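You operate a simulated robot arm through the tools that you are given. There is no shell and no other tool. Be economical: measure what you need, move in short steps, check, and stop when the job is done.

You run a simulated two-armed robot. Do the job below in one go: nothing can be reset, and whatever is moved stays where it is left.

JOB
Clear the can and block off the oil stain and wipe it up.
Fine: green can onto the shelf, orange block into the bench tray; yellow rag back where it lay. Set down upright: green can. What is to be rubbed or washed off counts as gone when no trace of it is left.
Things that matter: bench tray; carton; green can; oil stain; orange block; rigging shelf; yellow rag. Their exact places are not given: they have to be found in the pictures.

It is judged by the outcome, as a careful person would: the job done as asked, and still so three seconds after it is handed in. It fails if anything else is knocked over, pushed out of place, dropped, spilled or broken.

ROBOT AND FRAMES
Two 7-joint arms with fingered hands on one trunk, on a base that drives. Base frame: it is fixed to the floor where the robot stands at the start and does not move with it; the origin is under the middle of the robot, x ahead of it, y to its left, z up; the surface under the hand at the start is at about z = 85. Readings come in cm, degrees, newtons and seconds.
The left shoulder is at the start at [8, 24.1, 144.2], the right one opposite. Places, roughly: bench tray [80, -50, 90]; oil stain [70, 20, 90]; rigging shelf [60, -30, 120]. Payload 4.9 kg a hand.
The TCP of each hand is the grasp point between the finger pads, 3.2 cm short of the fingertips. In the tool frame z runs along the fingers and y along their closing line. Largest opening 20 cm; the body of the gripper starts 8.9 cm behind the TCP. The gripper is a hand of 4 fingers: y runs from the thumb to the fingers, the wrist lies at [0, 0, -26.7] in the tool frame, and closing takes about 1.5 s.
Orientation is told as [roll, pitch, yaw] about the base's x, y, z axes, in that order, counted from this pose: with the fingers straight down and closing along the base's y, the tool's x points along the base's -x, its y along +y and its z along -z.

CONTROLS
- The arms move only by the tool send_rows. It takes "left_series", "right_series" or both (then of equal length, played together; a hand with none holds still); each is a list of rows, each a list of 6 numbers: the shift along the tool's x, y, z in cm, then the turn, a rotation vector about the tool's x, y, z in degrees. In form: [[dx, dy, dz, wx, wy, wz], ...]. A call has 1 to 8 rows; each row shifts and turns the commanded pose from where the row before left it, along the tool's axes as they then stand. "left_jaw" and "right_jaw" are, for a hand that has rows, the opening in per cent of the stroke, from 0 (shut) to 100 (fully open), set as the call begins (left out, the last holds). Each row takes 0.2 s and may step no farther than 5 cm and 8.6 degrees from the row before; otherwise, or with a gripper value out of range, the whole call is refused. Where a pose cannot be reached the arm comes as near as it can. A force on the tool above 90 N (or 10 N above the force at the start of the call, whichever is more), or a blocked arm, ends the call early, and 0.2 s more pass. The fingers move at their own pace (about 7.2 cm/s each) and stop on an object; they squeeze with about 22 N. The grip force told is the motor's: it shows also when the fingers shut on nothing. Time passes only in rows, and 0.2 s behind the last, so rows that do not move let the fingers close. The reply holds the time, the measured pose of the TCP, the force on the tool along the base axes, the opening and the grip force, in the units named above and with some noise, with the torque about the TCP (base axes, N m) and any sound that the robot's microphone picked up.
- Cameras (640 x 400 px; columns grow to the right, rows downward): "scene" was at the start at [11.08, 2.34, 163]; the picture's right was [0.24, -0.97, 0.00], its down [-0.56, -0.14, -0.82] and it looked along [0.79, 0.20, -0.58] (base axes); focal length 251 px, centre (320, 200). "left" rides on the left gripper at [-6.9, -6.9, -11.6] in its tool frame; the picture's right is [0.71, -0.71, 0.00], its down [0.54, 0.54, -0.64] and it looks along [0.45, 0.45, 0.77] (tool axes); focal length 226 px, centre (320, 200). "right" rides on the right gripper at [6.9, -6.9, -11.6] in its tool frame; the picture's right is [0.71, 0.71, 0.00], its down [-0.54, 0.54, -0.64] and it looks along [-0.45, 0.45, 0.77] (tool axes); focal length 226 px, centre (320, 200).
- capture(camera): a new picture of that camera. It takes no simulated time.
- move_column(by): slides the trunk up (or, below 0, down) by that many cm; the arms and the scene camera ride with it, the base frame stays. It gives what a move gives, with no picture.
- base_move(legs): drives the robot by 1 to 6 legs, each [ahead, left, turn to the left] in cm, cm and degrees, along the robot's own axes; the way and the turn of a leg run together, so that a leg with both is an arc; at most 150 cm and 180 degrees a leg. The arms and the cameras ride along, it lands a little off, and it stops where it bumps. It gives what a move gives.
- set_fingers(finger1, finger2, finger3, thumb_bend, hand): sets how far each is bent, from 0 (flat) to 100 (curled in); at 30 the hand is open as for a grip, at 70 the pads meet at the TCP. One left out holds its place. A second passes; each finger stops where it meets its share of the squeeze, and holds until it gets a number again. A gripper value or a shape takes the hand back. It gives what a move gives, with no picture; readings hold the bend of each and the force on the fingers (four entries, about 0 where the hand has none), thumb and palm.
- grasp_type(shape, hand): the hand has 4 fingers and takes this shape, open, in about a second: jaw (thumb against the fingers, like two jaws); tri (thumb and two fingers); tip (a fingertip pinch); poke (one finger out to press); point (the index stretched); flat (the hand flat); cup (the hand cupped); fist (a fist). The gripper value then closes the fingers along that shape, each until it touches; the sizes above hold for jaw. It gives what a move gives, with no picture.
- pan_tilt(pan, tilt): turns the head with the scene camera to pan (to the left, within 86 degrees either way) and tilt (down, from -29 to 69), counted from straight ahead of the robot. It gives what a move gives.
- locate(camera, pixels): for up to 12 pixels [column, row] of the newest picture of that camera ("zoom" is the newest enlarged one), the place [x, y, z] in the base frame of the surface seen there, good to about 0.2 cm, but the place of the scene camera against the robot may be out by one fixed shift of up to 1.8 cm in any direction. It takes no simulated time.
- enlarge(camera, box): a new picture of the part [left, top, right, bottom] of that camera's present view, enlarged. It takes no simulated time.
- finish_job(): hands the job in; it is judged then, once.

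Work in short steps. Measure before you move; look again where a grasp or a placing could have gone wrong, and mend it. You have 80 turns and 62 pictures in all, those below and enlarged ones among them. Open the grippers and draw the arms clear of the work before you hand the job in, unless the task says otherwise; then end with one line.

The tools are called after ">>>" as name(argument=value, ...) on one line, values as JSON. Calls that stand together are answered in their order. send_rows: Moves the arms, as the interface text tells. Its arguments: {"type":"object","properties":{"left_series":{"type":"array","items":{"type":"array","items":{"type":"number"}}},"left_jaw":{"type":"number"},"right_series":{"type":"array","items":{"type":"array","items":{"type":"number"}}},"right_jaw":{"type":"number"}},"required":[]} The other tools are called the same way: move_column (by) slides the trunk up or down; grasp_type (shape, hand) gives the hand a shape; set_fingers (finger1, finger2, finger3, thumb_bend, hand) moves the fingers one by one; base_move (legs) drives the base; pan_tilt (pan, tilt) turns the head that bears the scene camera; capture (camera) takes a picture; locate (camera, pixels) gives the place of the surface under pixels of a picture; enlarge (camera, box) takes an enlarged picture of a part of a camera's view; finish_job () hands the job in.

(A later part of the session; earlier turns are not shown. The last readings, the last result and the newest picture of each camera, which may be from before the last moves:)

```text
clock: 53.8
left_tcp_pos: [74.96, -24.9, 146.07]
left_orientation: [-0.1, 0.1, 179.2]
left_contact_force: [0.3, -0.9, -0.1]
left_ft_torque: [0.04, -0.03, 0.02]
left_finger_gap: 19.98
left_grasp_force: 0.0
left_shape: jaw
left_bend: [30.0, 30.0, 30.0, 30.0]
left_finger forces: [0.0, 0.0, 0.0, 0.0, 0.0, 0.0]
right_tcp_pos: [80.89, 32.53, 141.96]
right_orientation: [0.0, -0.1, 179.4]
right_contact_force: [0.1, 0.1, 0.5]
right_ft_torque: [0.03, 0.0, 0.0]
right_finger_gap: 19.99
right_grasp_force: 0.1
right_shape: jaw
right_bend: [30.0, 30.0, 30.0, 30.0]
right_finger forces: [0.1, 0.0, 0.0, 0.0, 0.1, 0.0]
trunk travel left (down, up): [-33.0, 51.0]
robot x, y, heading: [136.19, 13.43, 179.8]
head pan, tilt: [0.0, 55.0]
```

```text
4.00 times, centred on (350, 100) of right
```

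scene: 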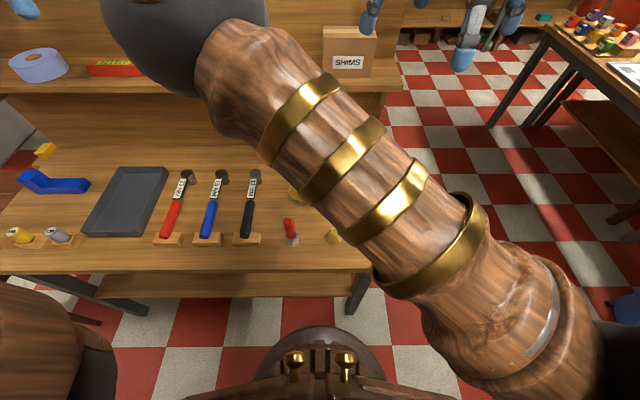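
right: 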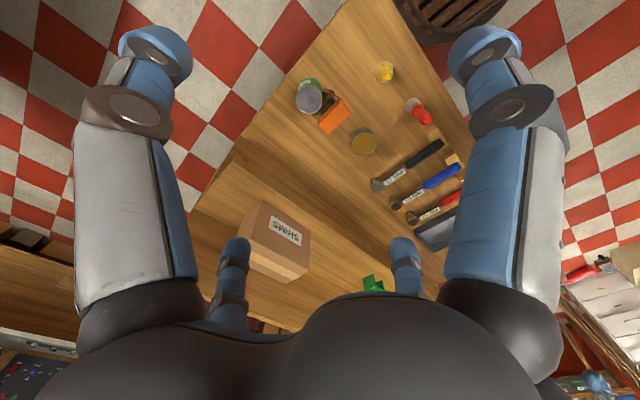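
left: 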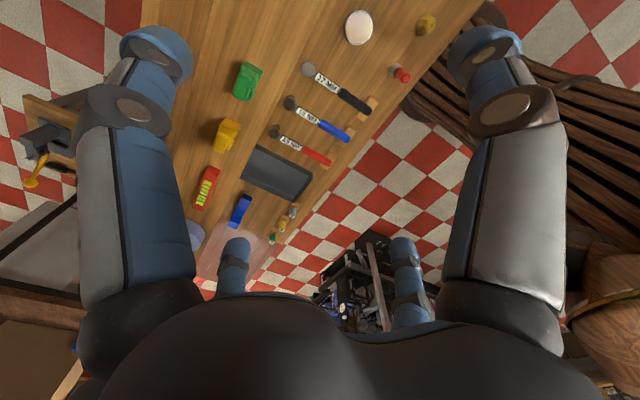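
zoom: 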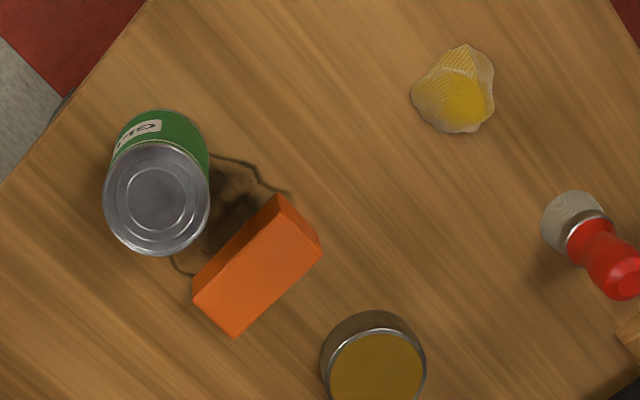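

>>> locate(camera="zoom", pixels=[[156, 200], [108, 200], [207, 195], [156, 250], [156, 148], [195, 297], [235, 332], [318, 240], [282, 200], [285, 190], [175, 265], [240, 200]])

>>> locate(camera="zoom", pixels=[[210, 152], [255, 175], [455, 90], [415, 92], [493, 92], [465, 47], [455, 132], [375, 375], [325, 355], [422, 355], [570, 220], [615, 275]])

```text
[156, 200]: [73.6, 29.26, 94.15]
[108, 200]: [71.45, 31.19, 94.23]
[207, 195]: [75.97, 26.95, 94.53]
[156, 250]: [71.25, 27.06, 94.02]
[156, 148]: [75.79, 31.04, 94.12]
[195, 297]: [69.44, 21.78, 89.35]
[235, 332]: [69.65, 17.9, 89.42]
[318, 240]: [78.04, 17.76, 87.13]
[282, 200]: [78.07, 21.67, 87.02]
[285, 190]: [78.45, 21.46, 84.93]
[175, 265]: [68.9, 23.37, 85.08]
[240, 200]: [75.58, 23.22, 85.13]
```

```text
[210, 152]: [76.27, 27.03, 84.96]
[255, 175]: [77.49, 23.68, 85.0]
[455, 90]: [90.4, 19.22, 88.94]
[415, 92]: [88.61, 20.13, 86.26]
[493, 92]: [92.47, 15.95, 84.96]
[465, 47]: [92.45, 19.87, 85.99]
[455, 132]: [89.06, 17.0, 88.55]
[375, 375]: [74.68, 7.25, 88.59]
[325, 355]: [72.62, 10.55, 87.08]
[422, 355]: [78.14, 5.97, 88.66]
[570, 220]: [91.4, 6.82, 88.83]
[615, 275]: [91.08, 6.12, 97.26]
```

Can centre (73.6,29.1), top 94.2; block x 69.5–78, y 17.8–21.7; rag at about (90.3,18); stain between. I move the right hand over the can with half opening and descend part way.

>>> send_rows(right_series=[[-3.65, 1.7, 0, 0, 0, 0], [-3.65, 1.7, 0, 0, 0, 0], [0, 0, 4.9, 0, 0, 0], [0, 0, 4.9, 0, 0, 0], [0, 0, 4.9, 0, 0, 0], [0, 0, 4.9, 0, 0, 0], [0, 0, 4.9, 0, 0, 0], [0, 0, 4.9, 0, 0, 0]], right_jaw=55)

>>> send_rows(right_series=[[0, 0, 4.5, 0, 0, 0], [0, 0, 4.5, 0, 0, 0], [0, 0, 4.5, 0, 0, 0], [0, 0, 0, 0, 0, 0]])

>>> capture(camera="right")

>>> capture(camera="scene")

```text
clock: 55.6
left_tcp_pos: [74.83, -24.86, 146.06]
left_orientation: [-0.1, 0.0, 179.2]
left_contact_force: [-0.3, -0.4, -0.2]
left_ft_torque: [-0.01, 0.03, -0.02]
left_finger_gap: 20.02
left_grasp_force: 0.1
left_shape: jaw
left_bend: [30.0, 30.0, 30.0, 30.0]
left_finger forces: [0.0, 0.0, 0.0, 0.1, 0.0, 0.1]
right_tcp_pos: [73.43, 29.28, 112.78]
right_orientation: [0.0, 0.0, 179.4]
right_contact_force: [0.2, 0.1, -0.3]
right_ft_torque: [-0.01, -0.01, 0.0]
right_finger_gap: 11.04
right_grasp_force: 0.0
right_shape: jaw
right_bend: [36.0, 36.0, 36.0, 34.0]
right_finger forces: [0.1, 0.0, 0.0, 0.0, 0.1, 0.0]
trunk travel left (down, up): [-33.0, 51.0]
robot x, y, heading: [136.34, 13.51, 179.9]
head pan, tilt: [0.0, 55.0]
```

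```text
clock: 56.6
left_tcp_pos: [74.9, -24.73, 146.11]
left_orientation: [-0.1, 0.0, 179.2]
left_contact_force: [-0.9, 0.8, -0.4]
left_ft_torque: [-0.04, -0.01, 0.0]
left_finger_gap: 19.97
left_grasp_force: 0.1
left_shape: jaw
left_bend: [30.0, 30.0, 30.0, 30.0]
left_finger forces: [0.0, 0.0, 0.0, 0.1, 0.0, 0.0]
right_tcp_pos: [73.64, 29.01, 99.1]
right_orientation: [0.0, -0.2, 179.4]
right_contact_force: [0.3, -1.0, 0.8]
right_ft_torque: [-0.02, -0.03, -0.01]
right_finger_gap: 11.02
right_grasp_force: 0.1
right_shape: jaw
right_bend: [36.0, 36.0, 36.0, 34.0]
right_finger forces: [0.0, 0.1, 0.0, 0.0, 0.0, 0.1]
trunk travel left (down, up): [-33.0, 51.0]
robot x, y, heading: [136.22, 13.65, 179.8]
head pan, tilt: [0.0, 55.0]
```

```text
34 pictures are left
```

right: 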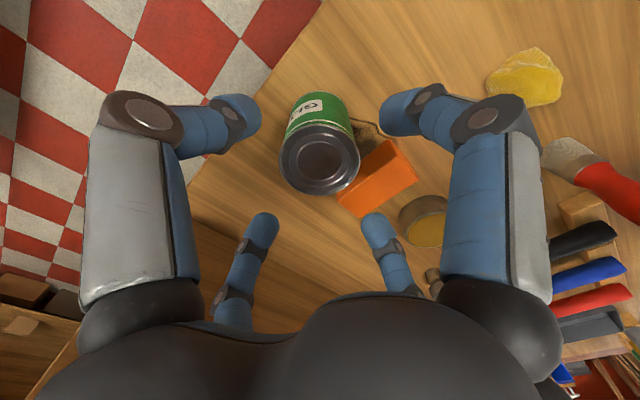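

```text
33 pictures are left
```

scene: 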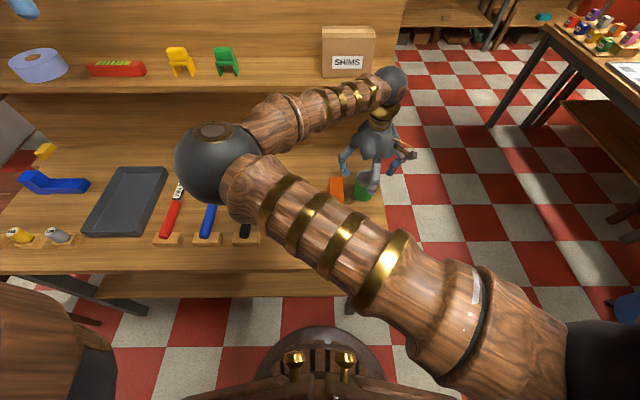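

The hand is above the can; I locate the fingertips relative to it before descending.

>>> locate(camera="right", pixels=[[245, 115], [395, 110], [262, 228], [376, 228], [318, 160], [340, 205], [412, 165], [140, 110], [490, 115], [322, 345]])

```text
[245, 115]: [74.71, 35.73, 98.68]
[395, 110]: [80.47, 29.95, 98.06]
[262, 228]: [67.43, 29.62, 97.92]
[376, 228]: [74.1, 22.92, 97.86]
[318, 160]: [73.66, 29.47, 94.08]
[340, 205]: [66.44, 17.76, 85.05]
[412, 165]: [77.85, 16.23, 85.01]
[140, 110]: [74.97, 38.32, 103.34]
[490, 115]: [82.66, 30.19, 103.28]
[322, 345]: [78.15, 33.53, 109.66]
```

The four digits surround the can symmetrically. I narrow to 42 % and descend to z≈90.5.

>>> send_rows(right_series=[[0, 0, 0, 0, 0, 0], [0, 0, 0, 0, 0, 0], [0, 0, 3, 0, 0, 0], [0, 0, 3, 0, 0, 0], [0, 0, 2.6, 0, 0, 0]], right_jaw=42)

>>> capture(camera="right")

```text
clock: 57.8
left_tcp_pos: [74.92, -24.72, 146.17]
left_orientation: [-0.1, -0.1, 179.3]
left_contact_force: [-1.1, -0.7, 0.9]
left_ft_torque: [0.04, 0.0, -0.01]
left_finger_gap: 19.98
left_grasp_force: 0.1
left_shape: jaw
left_bend: [30.0, 30.0, 30.0, 30.0]
left_finger forces: [0.0, 0.1, 0.1, 0.0, 0.1, 0.1]
right_tcp_pos: [73.37, 29.26, 90.59]
right_orientation: [0.0, -0.2, 179.3]
right_contact_force: [0.3, 1.5, 5.7]
right_ft_torque: [-0.42, 0.02, -0.04]
right_finger_gap: 8.38
right_grasp_force: 0.0
right_shape: jaw
right_bend: [41.0, 42.0, 41.0, 40.0]
right_finger forces: [0.0, 6.1, 0.1, 0.1, 0.0, 0.0]
trunk travel left (down, up): [-33.0, 51.0]
robot x, y, heading: [136.75, 13.77, 179.5]
head pan, tilt: [0.0, 55.0]
```

```text
32 pictures are left
```

right: 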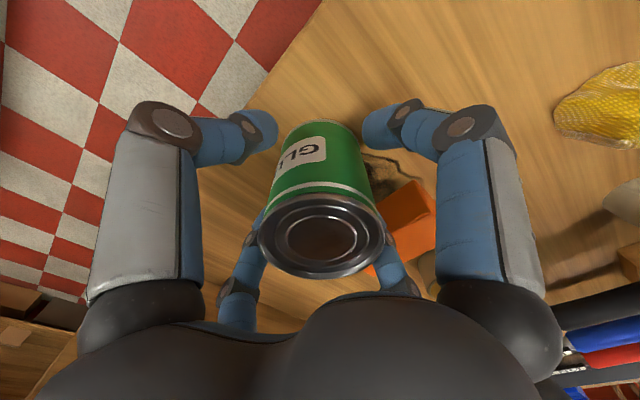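

Finger 2 touches the block's top (6 N). I raise 2 cm, then close on the can.

>>> send_rows(right_series=[[0, 0, -2, 0, 0, 0]])

>>> send_rows(right_series=[[0, 0, 0, 0, 0, 0], [0, 0, 0, 0, 0, 0], [0, 0, 0, 0, 0, 0], [0, 0, 0, 0, 0, 0], [0, 0, 0, 0, 0, 0], [0, 0, 0, 0, 0, 0]], right_jaw=0)

>>> capture(camera="right")

```text
clock: 58.2
left_tcp_pos: [74.96, -24.94, 146.07]
left_orientation: [-0.2, 0.0, 179.2]
left_contact_force: [0.5, 0.9, 0.2]
left_ft_torque: [0.0, 0.05, -0.01]
left_finger_gap: 20.0
left_grasp_force: 0.0
left_shape: jaw
left_bend: [30.0, 30.0, 30.0, 30.0]
left_finger forces: [0.1, 0.0, 0.0, 0.0, 0.0, 0.1]
right_tcp_pos: [73.51, 29.0, 92.33]
right_orientation: [-0.1, 0.0, 179.4]
right_contact_force: [0.4, -0.3, -0.1]
right_ft_torque: [-0.01, 0.02, 0.02]
right_finger_gap: 8.45
right_grasp_force: 0.0
right_shape: jaw
right_bend: [41.0, 42.0, 41.0, 40.0]
right_finger forces: [0.0, 0.1, 0.0, 0.1, 0.0, 0.0]
trunk travel left (down, up): [-33.0, 51.0]
robot x, y, heading: [136.48, 13.57, 179.4]
head pan, tilt: [0.0, 55.0]
```

```text
clock: 59.6
left_tcp_pos: [74.93, -24.87, 146.12]
left_orientation: [0.0, 0.0, 179.3]
left_contact_force: [0.0, 1.1, -0.6]
left_ft_torque: [-0.03, -0.01, 0.0]
left_finger_gap: 20.04
left_grasp_force: 0.0
left_shape: jaw
left_bend: [30.0, 30.0, 30.0, 30.0]
left_finger forces: [0.1, 0.1, 0.1, 0.0, 0.1, 0.1]
right_tcp_pos: [73.34, 28.95, 92.47]
right_orientation: [0.0, -0.2, 179.5]
right_contact_force: [0.0, 0.1, 0.2]
right_ft_torque: [0.0, -0.02, 0.01]
right_finger_gap: 6.24
right_grasp_force: 22.0
right_shape: jaw
right_bend: [48.0, 48.0, 48.0, 46.0]
right_finger forces: [19.3, 19.1, 19.2, 0.0, 19.6, 0.1]
trunk travel left (down, up): [-33.0, 51.0]
robot x, y, heading: [136.45, 13.71, 179.6]
head pan, tilt: [0.0, 55.0]
```

```text
31 pictures are left
```

right: 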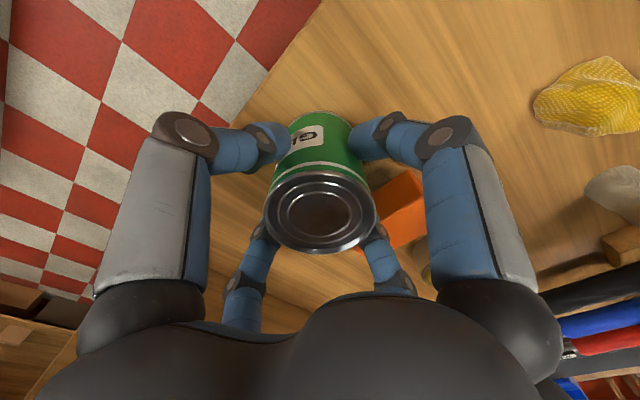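

All four fingers hold the can (≈19 N each). I lift, moving slightly away from the shelf edge.

>>> send_rows(right_series=[[0, 0, -4, 0, 0, 0], [2, 0, -4, 0, 0, 0], [2, 0, -4, 0, 0, 0], [0, 0, -4.9, 0, 0, 0], [0, 0, -4.9, 0, 0, 0], [0, 0, -4.9, 0, 0, 0], [0, 0, -4.9, 0, 0, 0], [0, 0, -4.9, 0, 0, 0]])

>>> send_rows(right_series=[[0, 0, -4.9, 0, 0, 0], [0, 0, -4.9, 0, 0, 0], [0, 0, -4.9, 0, 0, 0], [0, 0, 0, 0, 0, 0]])

>>> capture(camera="scene")

```text
clock: 61.4
left_tcp_pos: [74.97, -24.79, 146.01]
left_orientation: [-0.1, -0.1, 179.1]
left_contact_force: [-0.2, 0.9, -0.1]
left_ft_torque: [-0.01, 0.02, 0.02]
left_finger_gap: 20.03
left_grasp_force: 0.1
left_shape: jaw
left_bend: [30.0, 30.0, 30.0, 30.0]
left_finger forces: [0.0, 0.0, 0.0, 0.0, 0.0, 0.0]
right_tcp_pos: [77.36, 31.54, 128.37]
right_orientation: [-1.4, 0.7, 177.3]
right_contact_force: [0.7, 0.3, -2.7]
right_ft_torque: [-0.05, 0.01, 0.02]
right_finger_gap: 6.26
right_grasp_force: 21.8
right_shape: jaw
right_bend: [48.0, 48.0, 48.0, 46.0]
right_finger forces: [19.3, 19.6, 19.6, 0.1, 19.6, 0.1]
trunk travel left (down, up): [-33.0, 51.0]
robot x, y, heading: [136.43, 13.54, 179.6]
head pan, tilt: [0.0, 55.0]
```

```text
clock: 62.4
left_tcp_pos: [74.85, -24.81, 146.02]
left_orientation: [-0.1, -0.1, 179.2]
left_contact_force: [-0.2, -0.4, 0.2]
left_ft_torque: [0.02, 0.03, 0.02]
left_finger_gap: 19.97
left_grasp_force: 0.0
left_shape: jaw
left_bend: [30.0, 30.0, 30.0, 30.0]
left_finger forces: [0.1, 0.0, 0.1, 0.0, 0.1, 0.1]
right_tcp_pos: [77.03, 30.19, 141.58]
right_orientation: [-3.2, 1.6, 177.6]
right_contact_force: [-0.1, 1.0, -2.2]
right_ft_torque: [-0.04, -0.01, 0.03]
right_finger_gap: 6.27
right_grasp_force: 22.4
right_shape: jaw
right_bend: [48.0, 48.0, 48.0, 46.0]
right_finger forces: [19.3, 19.4, 19.5, 0.1, 19.6, 0.0]
trunk travel left (down, up): [-33.0, 51.0]
robot x, y, heading: [136.42, 13.32, 179.7]
head pan, tilt: [0.0, 55.0]
```

```text
30 pictures are left
```

scene: 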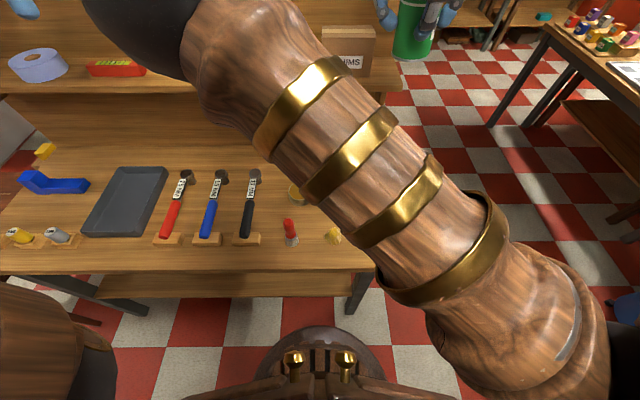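

The tilt deviates about 3°, perhaps near a joint limit. I move part way to the shelf spot and check readings.

>>> send_rows(right_series=[[-2.79, 3.86, 0, 0, 0, 0], [-2.79, 3.86, 0, 0, 0, 0], [-2.79, 3.86, 0, 0, 0, 0], [0, 0, 0, 0, 0, 0]])

```text
clock: 63.4
left_tcp_pos: [74.83, -24.76, 146.06]
left_orientation: [-0.1, 0.0, 179.2]
left_contact_force: [-0.1, 0.1, 0.1]
left_ft_torque: [-0.01, 0.01, -0.01]
left_finger_gap: 19.99
left_grasp_force: 0.0
left_shape: jaw
left_bend: [30.0, 30.0, 30.0, 30.0]
left_finger forces: [0.0, 0.0, 0.0, 0.1, 0.0, 0.1]
right_tcp_pos: [69.25, 17.6, 143.75]
right_orientation: [0.0, -0.1, 179.5]
right_contact_force: [0.5, -0.5, -2.6]
right_ft_torque: [-0.03, 0.04, 0.0]
right_finger_gap: 6.26
right_grasp_force: 22.5
right_shape: jaw
right_bend: [48.0, 48.0, 48.0, 46.0]
right_finger forces: [19.3, 19.7, 19.7, 0.1, 19.8, 0.0]
trunk travel left (down, up): [-33.0, 51.0]
robot x, y, heading: [136.44, 13.3, 179.4]
head pan, tilt: [0.0, 55.0]
```

Pose recovered. I continue to above the shelf spot (58,2) and look.

>>> send_rows(right_series=[[-2.8, 3.9, 0, 0, 0, 0], [-2.8, 3.9, 0, 0, 0, 0], [-2.8, 3.9, 0, 0, 0, 0], [-2.8, 3.9, 0, 0, 0, 0], [0, 0, 4.5, 0, 0, 0], [0, 0, 0, 0, 0, 0]])

>>> capture(camera="right")

>>> capture(camera="left")

```text
clock: 64.8
left_tcp_pos: [74.94, -24.77, 146.02]
left_orientation: [-0.1, 0.0, 179.2]
left_contact_force: [-0.9, -0.1, 0.2]
left_ft_torque: [-0.02, -0.02, 0.02]
left_finger_gap: 19.98
left_grasp_force: 0.0
left_shape: jaw
left_bend: [30.0, 30.0, 30.0, 30.0]
left_finger forces: [0.0, 0.0, 0.0, 0.0, 0.0, 0.1]
right_tcp_pos: [59.59, 3.47, 139.15]
right_orientation: [0.0, 0.0, 179.4]
right_contact_force: [0.2, 1.6, -3.7]
right_ft_torque: [-0.06, -0.01, -0.03]
right_finger_gap: 6.23
right_grasp_force: 22.0
right_shape: jaw
right_bend: [48.0, 48.0, 48.0, 46.0]
right_finger forces: [19.1, 20.4, 19.7, 0.0, 20.3, 0.0]
right hand out of reach, approached as far as the arm can: row 4
trunk travel left (down, up): [-33.0, 51.0]
robot x, y, heading: [136.07, 13.16, 179.4]
head pan, tilt: [0.0, 55.0]
```

```text
29 pictures are left
```

right: 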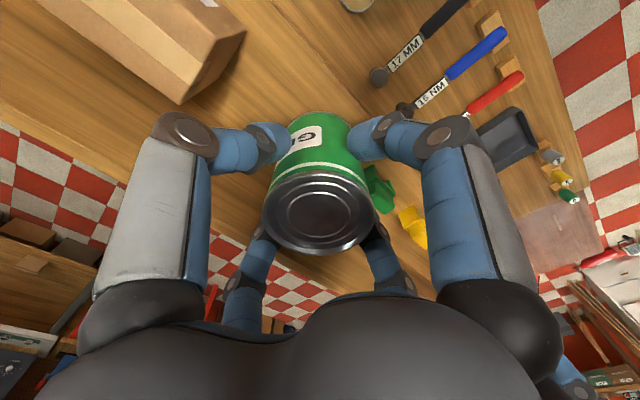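

```text
28 pictures are left
```

left: 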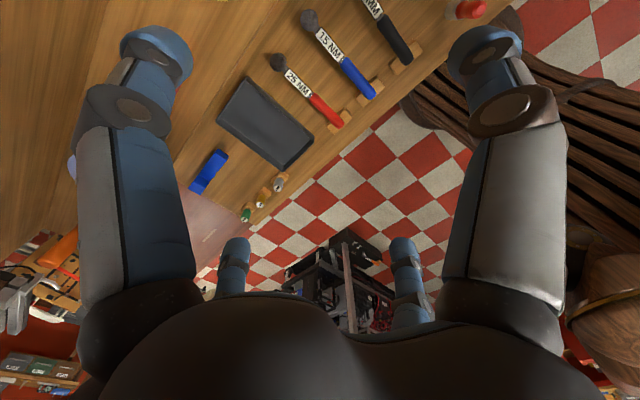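

Near reach limit when high; lower is fine. I go down toward (57.5,2.3,129).

>>> send_rows(right_series=[[0, 0, 3.5, 0, 0, 0], [-1, 0.6, 3.5, 0, 0, 0], [-1.1, 0.6, 2.5, 0, 0, 0], [0, 0, 0, 0, 0, 0]])

```text
clock: 65.8
left_tcp_pos: [75.08, -24.83, 146.1]
left_orientation: [-0.1, -0.1, 179.2]
left_contact_force: [-0.4, -0.6, -0.2]
left_ft_torque: [0.03, -0.01, 0.01]
left_finger_gap: 20.02
left_grasp_force: 0.0
left_shape: jaw
left_bend: [30.0, 30.0, 30.0, 30.0]
left_finger forces: [0.0, 0.0, 0.1, 0.1, 0.0, 0.0]
right_tcp_pos: [57.8, 2.08, 129.73]
right_orientation: [0.2, -0.1, 179.4]
right_contact_force: [-0.5, 0.2, -2.7]
right_ft_torque: [-0.01, 0.0, 0.02]
right_finger_gap: 6.25
right_grasp_force: 22.1
right_shape: jaw
right_bend: [48.0, 48.0, 48.0, 46.0]
right_finger forces: [19.1, 20.5, 19.7, 0.0, 20.2, 0.2]
trunk travel left (down, up): [-33.0, 51.0]
robot x, y, heading: [136.4, 13.49, 179.7]
head pan, tilt: [0.0, 55.0]
```

At (57.8,2.1,129.7). I lower the last 2 cm gently; contact expected at about 127.5.

>>> send_rows(right_series=[[0, 0, 1.2, 0, 0, 0], [0, 0, 0.6, 0, 0, 0], [0, 0, 0.4, 0, 0, 0], [0, 0, 0, 0, 0, 0]])

>>> capture(camera="right")

```text
clock: 66.8
left_tcp_pos: [74.89, -24.86, 146.01]
left_orientation: [-0.1, 0.0, 179.1]
left_contact_force: [-0.5, 0.5, 0.6]
left_ft_torque: [0.02, 0.0, 0.02]
left_finger_gap: 20.02
left_grasp_force: 0.1
left_shape: jaw
left_bend: [30.0, 30.0, 30.0, 30.0]
left_finger forces: [0.1, 0.0, 0.0, 0.0, 0.0, 0.0]
right_tcp_pos: [57.48, 2.11, 127.56]
right_orientation: [0.0, 0.0, 179.5]
right_contact_force: [-0.3, 0.3, -3.2]
right_ft_torque: [0.0, 0.01, 0.0]
right_finger_gap: 6.23
right_grasp_force: 22.2
right_shape: jaw
right_bend: [48.0, 48.0, 48.0, 46.0]
right_finger forces: [19.1, 20.4, 19.8, 0.0, 20.2, 0.1]
trunk travel left (down, up): [-33.0, 51.0]
robot x, y, heading: [136.21, 13.42, 179.7]
head pan, tilt: [0.0, 55.0]
```

```text
27 pictures are left
```

right: 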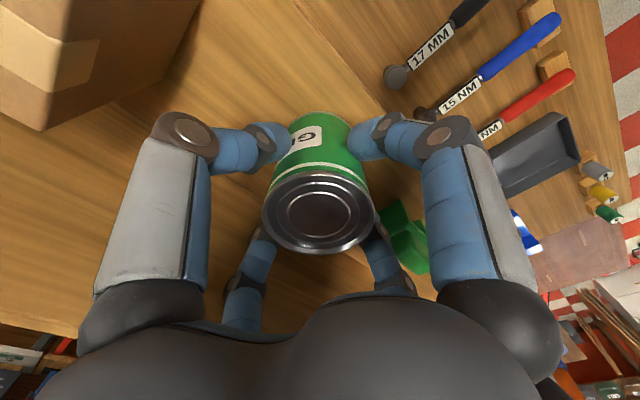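

Not yet touching (still −3 N weight). I lower in 0.2 cm steps.

>>> send_rows(right_series=[[0, 0, 0.25, 0, 0, 0], [0, 0, 0, 0, 0, 0]])

>>> send_rows(right_series=[[0, 0, 0.2, 0, 0, 0], [0, 0, 0, 0, 0, 0]])

```text
clock: 67.4
left_tcp_pos: [74.94, -24.94, 146.05]
left_orientation: [-0.1, 0.0, 179.1]
left_contact_force: [0.0, -0.4, -0.4]
left_ft_torque: [-0.02, 0.03, -0.02]
left_finger_gap: 20.0
left_grasp_force: 0.0
left_shape: jaw
left_bend: [30.0, 30.0, 30.0, 30.0]
left_finger forces: [0.0, 0.0, 0.1, 0.1, 0.0, 0.0]
right_tcp_pos: [57.62, 2.11, 127.45]
right_orientation: [0.0, -0.2, 179.4]
right_contact_force: [-1.9, -0.4, 3.4]
right_ft_torque: [0.03, 0.06, -0.02]
right_finger_gap: 6.24
right_grasp_force: 22.5
right_shape: jaw
right_bend: [48.0, 48.0, 48.0, 46.0]
right_finger forces: [18.8, 21.3, 20.4, 0.0, 20.2, 0.0]
trunk travel left (down, up): [-33.0, 51.0]
robot x, y, heading: [136.34, 13.76, 179.6]
head pan, tilt: [0.0, 55.0]
```

```text
clock: 68.0
left_tcp_pos: [75.01, -24.86, 146.15]
left_orientation: [0.0, 0.0, 179.1]
left_contact_force: [0.1, 0.4, 0.5]
left_ft_torque: [-0.04, 0.02, 0.0]
left_finger_gap: 20.01
left_grasp_force: 0.1
left_shape: jaw
left_bend: [30.0, 30.0, 30.0, 30.0]
left_finger forces: [0.0, 0.0, 0.0, 0.1, 0.1, 0.0]
right_tcp_pos: [57.63, 2.24, 127.34]
right_orientation: [0.0, -0.2, 179.4]
right_contact_force: [-6.8, -1.8, 17.0]
right_ft_torque: [0.02, 0.24, 0.05]
right_finger_gap: 6.28
right_grasp_force: 21.4
right_shape: jaw
right_bend: [48.0, 48.0, 48.0, 46.0]
right_finger forces: [19.8, 22.9, 23.1, 0.1, 21.6, 0.0]
trunk travel left (down, up): [-33.0, 51.0]
robot x, y, heading: [136.48, 13.32, 179.6]
head pan, tilt: [0.0, 55.0]
```

The can stands on the shelf (17 N). I ease up 0.2 and open to 48 %.

>>> send_rows(right_series=[[0, 0, -0.2, 0, 0, 0], [0, 0, 0, 0, 0, 0]])

>>> send_rows(right_series=[[0, 0, 0, 0, 0, 0], [0, 0, 0, 0, 0, 0], [0, 0, 0, 0, 0, 0], [0, 0, 0, 0, 0, 0]], right_jaw=48)

>>> send_rows(right_series=[[0, 0, -3, 0, 0, 0], [0, 0, -4, 0, 0, 0], [1, 0, -4, 0, 0, 0], [4, 0, 0, 0, 0, 0], [4.5, 0, 0, 0, 0, 0], [4.5, 0, 0, 0, 0, 0]])

>>> capture(camera="right")

```text
clock: 68.6
left_tcp_pos: [74.93, -24.77, 146.03]
left_orientation: [-0.1, -0.2, 179.3]
left_contact_force: [0.1, 0.2, 0.7]
left_ft_torque: [0.01, 0.01, 0.03]
left_finger_gap: 19.99
left_grasp_force: 0.1
left_shape: jaw
left_bend: [30.0, 30.0, 30.0, 30.0]
left_finger forces: [0.0, 0.0, 0.0, 0.1, 0.0, 0.1]
right_tcp_pos: [57.6, 2.12, 127.26]
right_orientation: [0.1, -0.1, 179.3]
right_contact_force: [-3.9, 0.8, 10.6]
right_ft_torque: [0.06, 0.19, 0.05]
right_finger_gap: 6.29
right_grasp_force: 21.9
right_shape: jaw
right_bend: [48.0, 48.0, 48.0, 46.0]
right_finger forces: [19.9, 22.0, 22.5, 0.1, 21.9, 0.0]
trunk travel left (down, up): [-33.0, 51.0]
robot x, y, heading: [136.7, 13.39, 179.5]
head pan, tilt: [0.0, 55.0]
```

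```text
clock: 69.6
left_tcp_pos: [75.04, -24.86, 146.16]
left_orientation: [-0.1, 0.0, 179.2]
left_contact_force: [0.2, 0.1, 0.1]
left_ft_torque: [0.02, -0.01, 0.01]
left_finger_gap: 20.0
left_grasp_force: 0.0
left_shape: jaw
left_bend: [30.0, 30.0, 30.0, 30.0]
left_finger forces: [0.1, 0.0, 0.0, 0.0, 0.1, 0.0]
right_tcp_pos: [57.6, 2.01, 127.37]
right_orientation: [0.0, -0.1, 179.5]
right_contact_force: [6.3, 0.2, -1.8]
right_ft_torque: [0.03, 0.06, 0.05]
right_finger_gap: 9.41
right_grasp_force: 0.0
right_shape: jaw
right_bend: [39.0, 39.0, 41.0, 37.0]
right_finger forces: [0.0, 0.0, 7.1, 0.0, 0.1, 0.0]
trunk travel left (down, up): [-33.0, 51.0]
robot x, y, heading: [136.42, 13.69, 179.6]
head pan, tilt: [0.0, 55.0]
```

```text
clock: 71.2
left_tcp_pos: [74.71, -24.45, 146.08]
left_orientation: [-0.1, 0.0, 179.2]
left_contact_force: [-0.2, -0.4, -0.4]
left_ft_torque: [-0.02, -0.02, 0.01]
left_finger_gap: 19.99
left_grasp_force: 0.1
left_shape: jaw
left_bend: [30.0, 30.0, 30.0, 30.0]
left_finger forces: [0.0, 0.1, 0.0, 0.1, 0.1, 0.0]
right_tcp_pos: [68.04, 8.5, 136.99]
right_orientation: [-0.9, 0.7, 173.0]
right_contact_force: [-1.1, 0.0, 0.4]
right_ft_torque: [-0.02, -0.04, 0.0]
right_finger_gap: 9.59
right_grasp_force: 0.1
right_shape: jaw
right_bend: [39.0, 39.0, 39.0, 37.0]
right_finger forces: [0.0, 0.1, 0.0, 0.1, 0.0, 0.0]
trunk travel left (down, up): [-33.0, 51.0]
robot x, y, heading: [136.31, 13.83, 179.4]
head pan, tilt: [0.0, 55.0]
stopped in row 6 (right hand): the arm was blocked; the commanded pose is now the measured one
```

```text
26 pictures are left
```

right: 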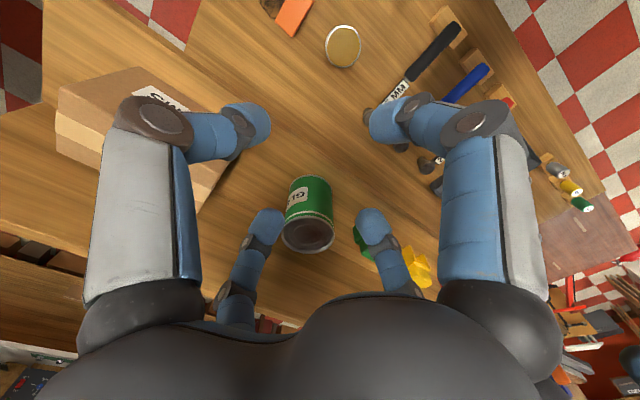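

The can stands alone on the shelf. The arm stopped as blocked, likely elbow to left arm; I check the can's place and the elbows.

>>> locate(camera="right", pixels=[[308, 232], [305, 200], [280, 25], [345, 45], [130, 70], [225, 150]])

>>> capture(camera="scene")

```text
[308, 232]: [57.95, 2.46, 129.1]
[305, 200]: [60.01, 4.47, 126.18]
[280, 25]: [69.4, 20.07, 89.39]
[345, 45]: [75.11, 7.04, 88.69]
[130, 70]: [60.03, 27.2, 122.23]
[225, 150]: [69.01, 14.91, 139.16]
```

```text
25 pictures are left
```

scene: 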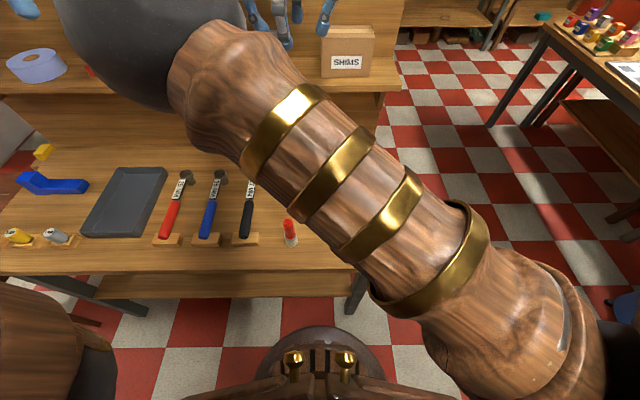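

The can is upright at (57.9,2.5). I move the left hand 15 cm outward for room, then bring the right hand out to the right.

>>> send_rows(left_series=[[0, 5, 0, 0, 0, 0], [0, 5, 0, 0, 0, 0], [0, 5, 0, 0, 0, 0], [0, 0, 0, 0, 0, 0]])

>>> send_rows(right_series=[[2.5, -4, 0, 0, 0, 1], [2.5, -4, 0, 0, 0, 1], [2.5, -4, 0, 0, 0, 1], [2.5, -4, 0, 0, 0, 1], [2.5, -4, 0, 0, 0, 1], [1, -4, 0, 0, 0, 1], [0, -4, 0, 0, 0, 0]])

>>> capture(camera="scene")

```text
clock: 72.2
left_tcp_pos: [74.64, -39.89, 146.15]
left_orientation: [-0.1, 0.0, 179.2]
left_contact_force: [0.6, 0.6, 0.4]
left_ft_torque: [-0.02, -0.01, -0.01]
left_finger_gap: 20.0
left_grasp_force: 0.2
left_shape: jaw
left_bend: [30.0, 30.0, 30.0, 30.0]
left_finger forces: [0.1, 0.1, 0.0, 0.1, 0.0, 0.0]
right_tcp_pos: [68.22, 8.38, 137.05]
right_orientation: [-0.8, 0.7, 173.3]
right_contact_force: [0.1, 0.9, 0.0]
right_ft_torque: [0.0, 0.04, 0.03]
right_finger_gap: 9.57
right_grasp_force: 0.1
right_shape: jaw
right_bend: [39.0, 39.0, 39.0, 37.0]
right_finger forces: [0.0, 0.0, 0.0, 0.1, 0.0, 0.0]
trunk travel left (down, up): [-33.0, 51.0]
robot x, y, heading: [136.52, 13.49, 179.4]
head pan, tilt: [0.0, 55.0]
```

```text
clock: 73.8
left_tcp_pos: [74.72, -39.82, 146.2]
left_orientation: [0.0, 0.0, 179.2]
left_contact_force: [-0.1, 0.5, 0.8]
left_ft_torque: [-0.02, 0.0, 0.04]
left_finger_gap: 20.0
left_grasp_force: 0.1
left_shape: jaw
left_bend: [30.0, 30.0, 30.0, 30.0]
left_finger forces: [0.0, 0.1, 0.0, 0.0, 0.0, 0.1]
right_tcp_pos: [86.49, 33.65, 137.89]
right_orientation: [-0.4, 0.3, 167.6]
right_contact_force: [0.4, 0.4, -0.6]
right_ft_torque: [0.0, 0.0, 0.01]
right_finger_gap: 9.6
right_grasp_force: 0.0
right_shape: jaw
right_bend: [39.0, 39.0, 39.0, 37.0]
right_finger forces: [0.0, 0.0, 0.0, 0.0, 0.0, 0.0]
trunk travel left (down, up): [-33.0, 51.0]
robot x, y, heading: [136.62, 13.81, 179.6]
head pan, tilt: [0.0, 55.0]
```

```text
24 pictures are left
```

scene: 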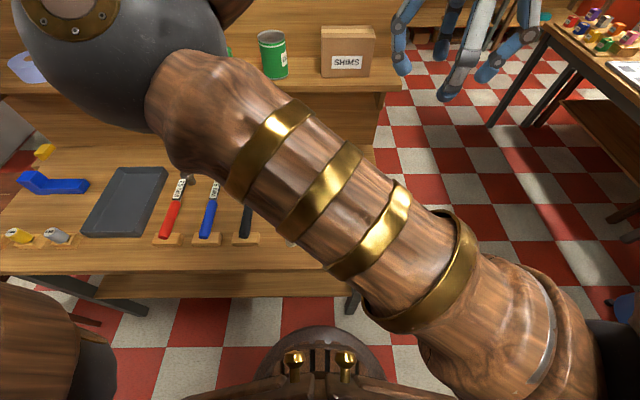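

The right elbow leans into the middle. I take the right hand further out to the right and see if the elbow clears.

>>> send_rows(right_series=[[1, -4.5, 0, 0, 0, 1], [1, -4.5, 0, 0, 0, 1], [1, -4.5, 0, 0, 0, 1], [1, -4.5, 0, 0, 0, 1], [1, -4.5, 0, 0, 0, 1], [1, -4.5, 0, 0, 0, 1], [1, -4.5, 0, 0, 0, 1]], right_jaw=50)

>>> capture(camera="scene")

```text
clock: 75.4
left_tcp_pos: [74.76, -39.59, 146.34]
left_orientation: [0.1, -0.1, 179.2]
left_contact_force: [-0.1, -0.3, 0.8]
left_ft_torque: [-0.04, 0.06, -0.03]
left_finger_gap: 19.98
left_grasp_force: 0.0
left_shape: jaw
left_bend: [30.0, 30.0, 30.0, 30.0]
left_finger forces: [0.0, 0.0, 0.0, 0.0, 0.1, 0.0]
right_tcp_pos: [101.75, 62.15, 138.07]
right_orientation: [-0.6, 0.4, 160.4]
right_contact_force: [1.1, -0.3, -0.3]
right_ft_torque: [-0.02, 0.01, -0.01]
right_finger_gap: 9.97
right_grasp_force: 0.1
right_shape: jaw
right_bend: [38.0, 38.0, 38.0, 36.0]
right_finger forces: [0.0, 0.0, 0.0, 0.0, 0.0, 0.1]
trunk travel left (down, up): [-33.0, 51.0]
robot x, y, heading: [136.44, 13.4, 179.5]
head pan, tilt: [0.0, 55.0]
```

```text
23 pictures are left
```

scene: 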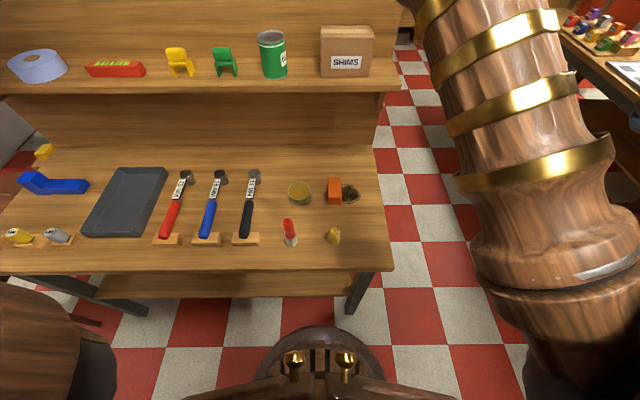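

Full clear view now. I enlarge the stain/block/rag area and locate.

>>> enlarge(camera="scene", box=[270, 160, 398, 240])

>>> locate(camera="zoom", pixels=[[290, 160], [325, 130], [325, 190], [385, 150], [440, 170], [380, 205], [325, 365], [320, 330], [310, 100], [345, 100], [290, 210], [345, 190]])

>>> locate(camera="scene", pixels=[[125, 200], [121, 168], [167, 168], [84, 233], [141, 236], [145, 200], [292, 190], [272, 68], [180, 185], [300, 202], [255, 190], [140, 180]])

```text
5.00 times, centred on (334, 200) of scene
```

zoom: 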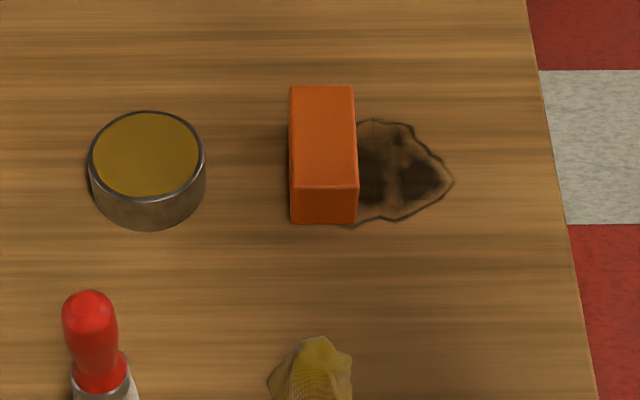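

```text
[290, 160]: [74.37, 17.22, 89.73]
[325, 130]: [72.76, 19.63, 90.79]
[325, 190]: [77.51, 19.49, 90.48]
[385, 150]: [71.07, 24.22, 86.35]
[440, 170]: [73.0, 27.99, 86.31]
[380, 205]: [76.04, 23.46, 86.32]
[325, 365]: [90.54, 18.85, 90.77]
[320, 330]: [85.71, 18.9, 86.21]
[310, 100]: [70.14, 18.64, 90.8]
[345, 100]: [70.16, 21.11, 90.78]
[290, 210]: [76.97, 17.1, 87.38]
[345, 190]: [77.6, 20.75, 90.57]
```

```text
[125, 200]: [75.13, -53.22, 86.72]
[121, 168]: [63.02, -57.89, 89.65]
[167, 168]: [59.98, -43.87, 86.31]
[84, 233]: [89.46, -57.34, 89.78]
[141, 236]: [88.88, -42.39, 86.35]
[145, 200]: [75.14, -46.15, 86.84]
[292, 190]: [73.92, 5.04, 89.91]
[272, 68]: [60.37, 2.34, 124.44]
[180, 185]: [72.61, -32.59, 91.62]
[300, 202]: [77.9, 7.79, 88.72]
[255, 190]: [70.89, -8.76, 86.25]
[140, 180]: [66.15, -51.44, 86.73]
```

Block centre about (73.8,19.8) by the hand camera; tray centre about (76,-50). I bring the left hand over to the block at height, opening 60 %.

>>> send_rows(left_series=[[0.3, -5, 0, 0, 0, 0], [0.3, -4.9, 0, 0, 0, 0], [0.3, -4.9, 0, 0, 0, 0], [0.3, -4.9, 0, 0, 0, 0], [0, -5, 0, 0, 0, 0], [0, -5, 0, 0, 0, 0], [0, -5, 0, 0, 0, 0], [0, -5, 0, 0, 0, 0]], left_jaw=60)

>>> send_rows(left_series=[[0, -5, 0, 0, 0, 0], [0, -5, 0, 0, 0, 0], [0, -5, 0, 0, 0, 0], [0, -4.8, 0, 0, 0, 0], [0, 0, 0, 0, 0, 0]])

```text
clock: 77.2
left_tcp_pos: [76.45, 0.32, 146.09]
left_orientation: [0.1, 0.0, 179.2]
left_contact_force: [0.0, 0.3, 0.7]
left_ft_torque: [-0.05, -0.05, 0.0]
left_finger_gap: 12.07
left_grasp_force: 0.0
left_shape: jaw
left_bend: [34.0, 34.0, 34.0, 32.0]
left_finger forces: [0.1, 0.1, 0.0, 0.1, 0.0, 0.0]
right_tcp_pos: [101.74, 62.3, 138.06]
right_orientation: [-0.6, 0.5, 160.4]
right_contact_force: [0.3, 0.1, -0.6]
right_ft_torque: [-0.02, -0.02, -0.01]
right_finger_gap: 9.95
right_grasp_force: 0.1
right_shape: jaw
right_bend: [38.0, 38.0, 38.0, 36.0]
right_finger forces: [0.0, 0.0, 0.1, 0.0, 0.0, 0.0]
trunk travel left (down, up): [-33.0, 51.0]
robot x, y, heading: [136.55, 13.58, 179.6]
head pan, tilt: [0.0, 55.0]
```

```text
clock: 78.4
left_tcp_pos: [76.75, 20.15, 146.36]
left_orientation: [-0.1, -0.1, 179.1]
left_contact_force: [1.1, -1.2, 1.1]
left_ft_torque: [-0.02, -0.03, 0.0]
left_finger_gap: 12.06
left_grasp_force: 0.1
left_shape: jaw
left_bend: [34.0, 34.0, 34.0, 32.0]
left_finger forces: [0.0, 0.0, 0.1, 0.1, 0.0, 0.0]
right_tcp_pos: [101.63, 62.0, 138.17]
right_orientation: [-0.7, 0.3, 160.3]
right_contact_force: [-0.1, -0.6, 0.4]
right_ft_torque: [0.03, -0.02, -0.02]
right_finger_gap: 9.99
right_grasp_force: 0.1
right_shape: jaw
right_bend: [38.0, 38.0, 38.0, 36.0]
right_finger forces: [0.0, 0.0, 0.0, 0.0, 0.1, 0.0]
trunk travel left (down, up): [-33.0, 51.0]
robot x, y, heading: [136.65, 13.64, 179.6]
head pan, tilt: [0.0, 55.0]
```

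Above the block at (76.7,20.1). I descend to z≈107, shift x toward 73.9 and go on to z≈97.

>>> send_rows(left_series=[[0, 0, 4.9, 0, 0, 0], [0, 0, 4.9, 0, 0, 0], [0, 0, 4.9, 0, 0, 0], [0, 0, 4.9, 0, 0, 0], [0, 0, 4.9, 0, 0, 0], [0, 0, 4.9, 0, 0, 0], [0, 0, 4.9, 0, 0, 0], [0, 0, 4.9, 0, 0, 0]])

>>> send_rows(left_series=[[-1.4, 0.1, 3, 0, 0, 0], [-1.4, 0.1, 3, 0, 0, 0], [0, 0, 4, 0, 0, 0], [0, 0, 0, 0, 0, 0]])

>>> capture(camera="left")

```text
clock: 80.2
left_tcp_pos: [76.47, 20.19, 106.86]
left_orientation: [0.0, 0.0, 179.1]
left_contact_force: [-0.3, 0.2, -0.9]
left_ft_torque: [0.02, 0.0, -0.02]
left_finger_gap: 12.07
left_grasp_force: 0.1
left_shape: jaw
left_bend: [34.0, 34.0, 34.0, 32.0]
left_finger forces: [0.1, 0.1, 0.1, 0.0, 0.0, 0.1]
right_tcp_pos: [101.61, 61.92, 138.11]
right_orientation: [-0.7, 0.5, 160.2]
right_contact_force: [-0.7, -0.5, -0.6]
right_ft_torque: [-0.01, 0.0, 0.03]
right_finger_gap: 9.96
right_grasp_force: 0.2
right_shape: jaw
right_bend: [38.0, 38.0, 38.0, 36.0]
right_finger forces: [0.0, 0.0, 0.0, 0.0, 0.0, 0.1]
trunk travel left (down, up): [-33.0, 51.0]
robot x, y, heading: [136.45, 13.33, 179.5]
head pan, tilt: [0.0, 55.0]
```

```text
clock: 81.2
left_tcp_pos: [74.15, 19.72, 96.74]
left_orientation: [-0.1, -0.1, 179.1]
left_contact_force: [-1.2, -0.6, 0.4]
left_ft_torque: [-0.01, 0.0, 0.0]
left_finger_gap: 12.02
left_grasp_force: 0.1
left_shape: jaw
left_bend: [34.0, 34.0, 34.0, 32.0]
left_finger forces: [0.0, 0.0, 0.0, 0.1, 0.0, 0.0]
right_tcp_pos: [101.65, 62.03, 138.18]
right_orientation: [-0.7, 0.3, 160.3]
right_contact_force: [0.3, 0.4, -0.2]
right_ft_torque: [0.0, 0.01, 0.01]
right_finger_gap: 9.96
right_grasp_force: 0.1
right_shape: jaw
right_bend: [38.0, 38.0, 38.0, 36.0]
right_finger forces: [0.1, 0.0, 0.0, 0.0, 0.0, 0.0]
trunk travel left (down, up): [-33.0, 51.0]
robot x, y, heading: [136.28, 13.49, 179.8]
head pan, tilt: [0.0, 55.0]
```

```text
21 pictures are left
```

left: 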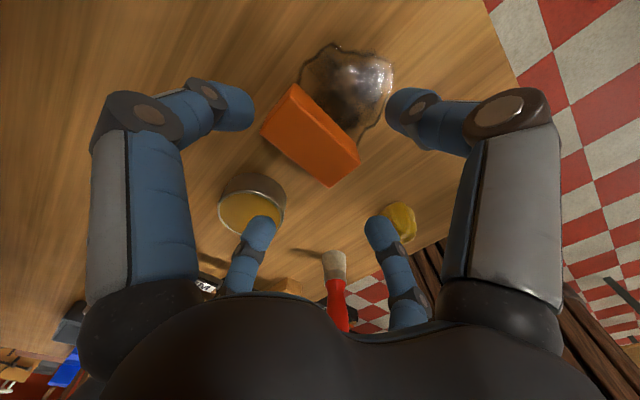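

Block is between the digits. I also measure the stain's outline in this view, then descend 7.4 to z≈89.3.

>>> locate(camera="left", pixels=[[335, 45], [390, 70], [375, 120], [350, 140], [305, 75], [358, 75], [320, 55], [290, 100], [345, 170], [282, 200]])

>>> send_rows(left_series=[[0, 0, 3, 0, 0, 0], [0, 0, 3, 0, 0, 0], [0, 0, 1.4, 0, 0, 0], [0, 0, 0, 0, 0, 0]])

```text
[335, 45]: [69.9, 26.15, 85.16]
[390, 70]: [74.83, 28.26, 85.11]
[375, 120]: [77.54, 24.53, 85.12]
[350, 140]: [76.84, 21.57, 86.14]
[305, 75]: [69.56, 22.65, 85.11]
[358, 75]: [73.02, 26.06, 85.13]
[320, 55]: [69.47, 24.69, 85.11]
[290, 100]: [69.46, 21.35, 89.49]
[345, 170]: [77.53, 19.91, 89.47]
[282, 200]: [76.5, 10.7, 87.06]
```

```text
clock: 82.2
left_tcp_pos: [74.09, 19.64, 89.56]
left_orientation: [-0.1, -0.1, 179.1]
left_contact_force: [-0.1, 1.8, 3.3]
left_ft_torque: [-0.21, 0.01, -0.09]
left_finger_gap: 11.98
left_grasp_force: 0.1
left_shape: jaw
left_bend: [34.0, 34.0, 34.0, 32.0]
left_finger forces: [0.0, 2.4, 0.0, 0.0, 0.1, 0.0]
right_tcp_pos: [101.62, 61.96, 138.17]
right_orientation: [-0.7, 0.3, 160.3]
right_contact_force: [-0.4, -0.7, 0.2]
right_ft_torque: [0.0, -0.01, 0.02]
right_finger_gap: 9.98
right_grasp_force: 0.1
right_shape: jaw
right_bend: [38.0, 38.0, 38.0, 36.0]
right_finger forces: [0.0, 0.1, 0.1, 0.0, 0.0, 0.0]
trunk travel left (down, up): [-33.0, 51.0]
robot x, y, heading: [136.06, 13.87, 179.7]
head pan, tilt: [0.0, 55.0]
```

Finger 2 brushes the mug (2.4 N). I raise 0.6 and close, which takes it away from the mug.

>>> send_rows(left_series=[[0, 0, -0.6, 0, 0, 0]])

>>> send_rows(left_series=[[0, 0, 0, 0, 0, 0], [0, 0, 0, 0, 0, 0], [0, 0, 0.3, 0, 0, 0], [0, 0, 0, 0, 0, 0], [0, 0, 0, 0, 0, 0], [0, 0, 0, 0, 0, 0], [0, 0, 0, 0, 0, 0]], left_jaw=0)

>>> capture(camera="left")

```text
clock: 82.6
left_tcp_pos: [74.12, 19.67, 90.25]
left_orientation: [0.0, 0.0, 179.0]
left_contact_force: [1.1, 0.2, -0.7]
left_ft_torque: [0.0, -0.01, -0.01]
left_finger_gap: 12.02
left_grasp_force: 0.1
left_shape: jaw
left_bend: [34.0, 34.0, 34.0, 32.0]
left_finger forces: [0.0, 0.0, 0.0, 0.0, 0.0, 0.0]
right_tcp_pos: [101.64, 62.0, 138.14]
right_orientation: [-0.6, 0.3, 160.3]
right_contact_force: [0.0, 0.0, -0.4]
right_ft_torque: [0.0, 0.03, 0.01]
right_finger_gap: 9.97
right_grasp_force: 0.0
right_shape: jaw
right_bend: [38.0, 38.0, 38.0, 36.0]
right_finger forces: [0.0, 0.0, 0.0, 0.1, 0.0, 0.1]
trunk travel left (down, up): [-33.0, 51.0]
robot x, y, heading: [136.26, 13.58, 179.2]
head pan, tilt: [0.0, 55.0]
```

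```text
clock: 84.2
left_tcp_pos: [73.97, 19.79, 89.87]
left_orientation: [-0.1, -0.1, 179.1]
left_contact_force: [0.6, -0.8, 1.0]
left_ft_torque: [0.0, 0.03, 0.02]
left_finger_gap: 5.21
left_grasp_force: 21.9
left_shape: jaw
left_bend: [42.0, 52.0, 41.0, 57.0]
left_finger forces: [19.6, 19.5, 19.6, 0.0, 19.6, 0.0]
right_tcp_pos: [101.6, 61.95, 138.09]
right_orientation: [-0.7, 0.3, 160.3]
right_contact_force: [-0.3, -0.3, 0.3]
right_ft_torque: [0.01, 0.01, 0.02]
right_finger_gap: 10.0
right_grasp_force: 0.0
right_shape: jaw
right_bend: [38.0, 38.0, 38.0, 36.0]
right_finger forces: [0.0, 0.0, 0.0, 0.1, 0.0, 0.0]
trunk travel left (down, up): [-33.0, 51.0]
robot x, y, heading: [136.74, 13.49, 179.6]
head pan, tilt: [0.0, 55.0]
```

```text
20 pictures are left
```

left: 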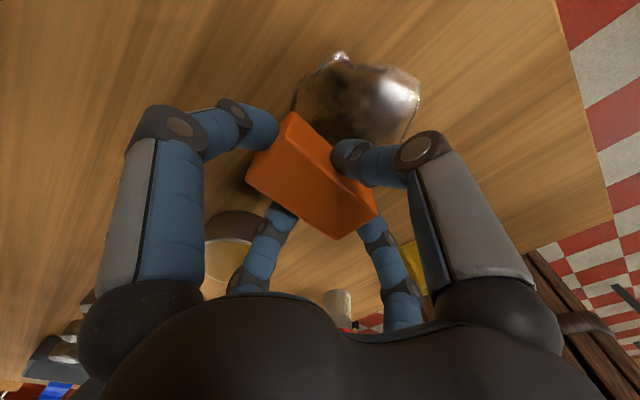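

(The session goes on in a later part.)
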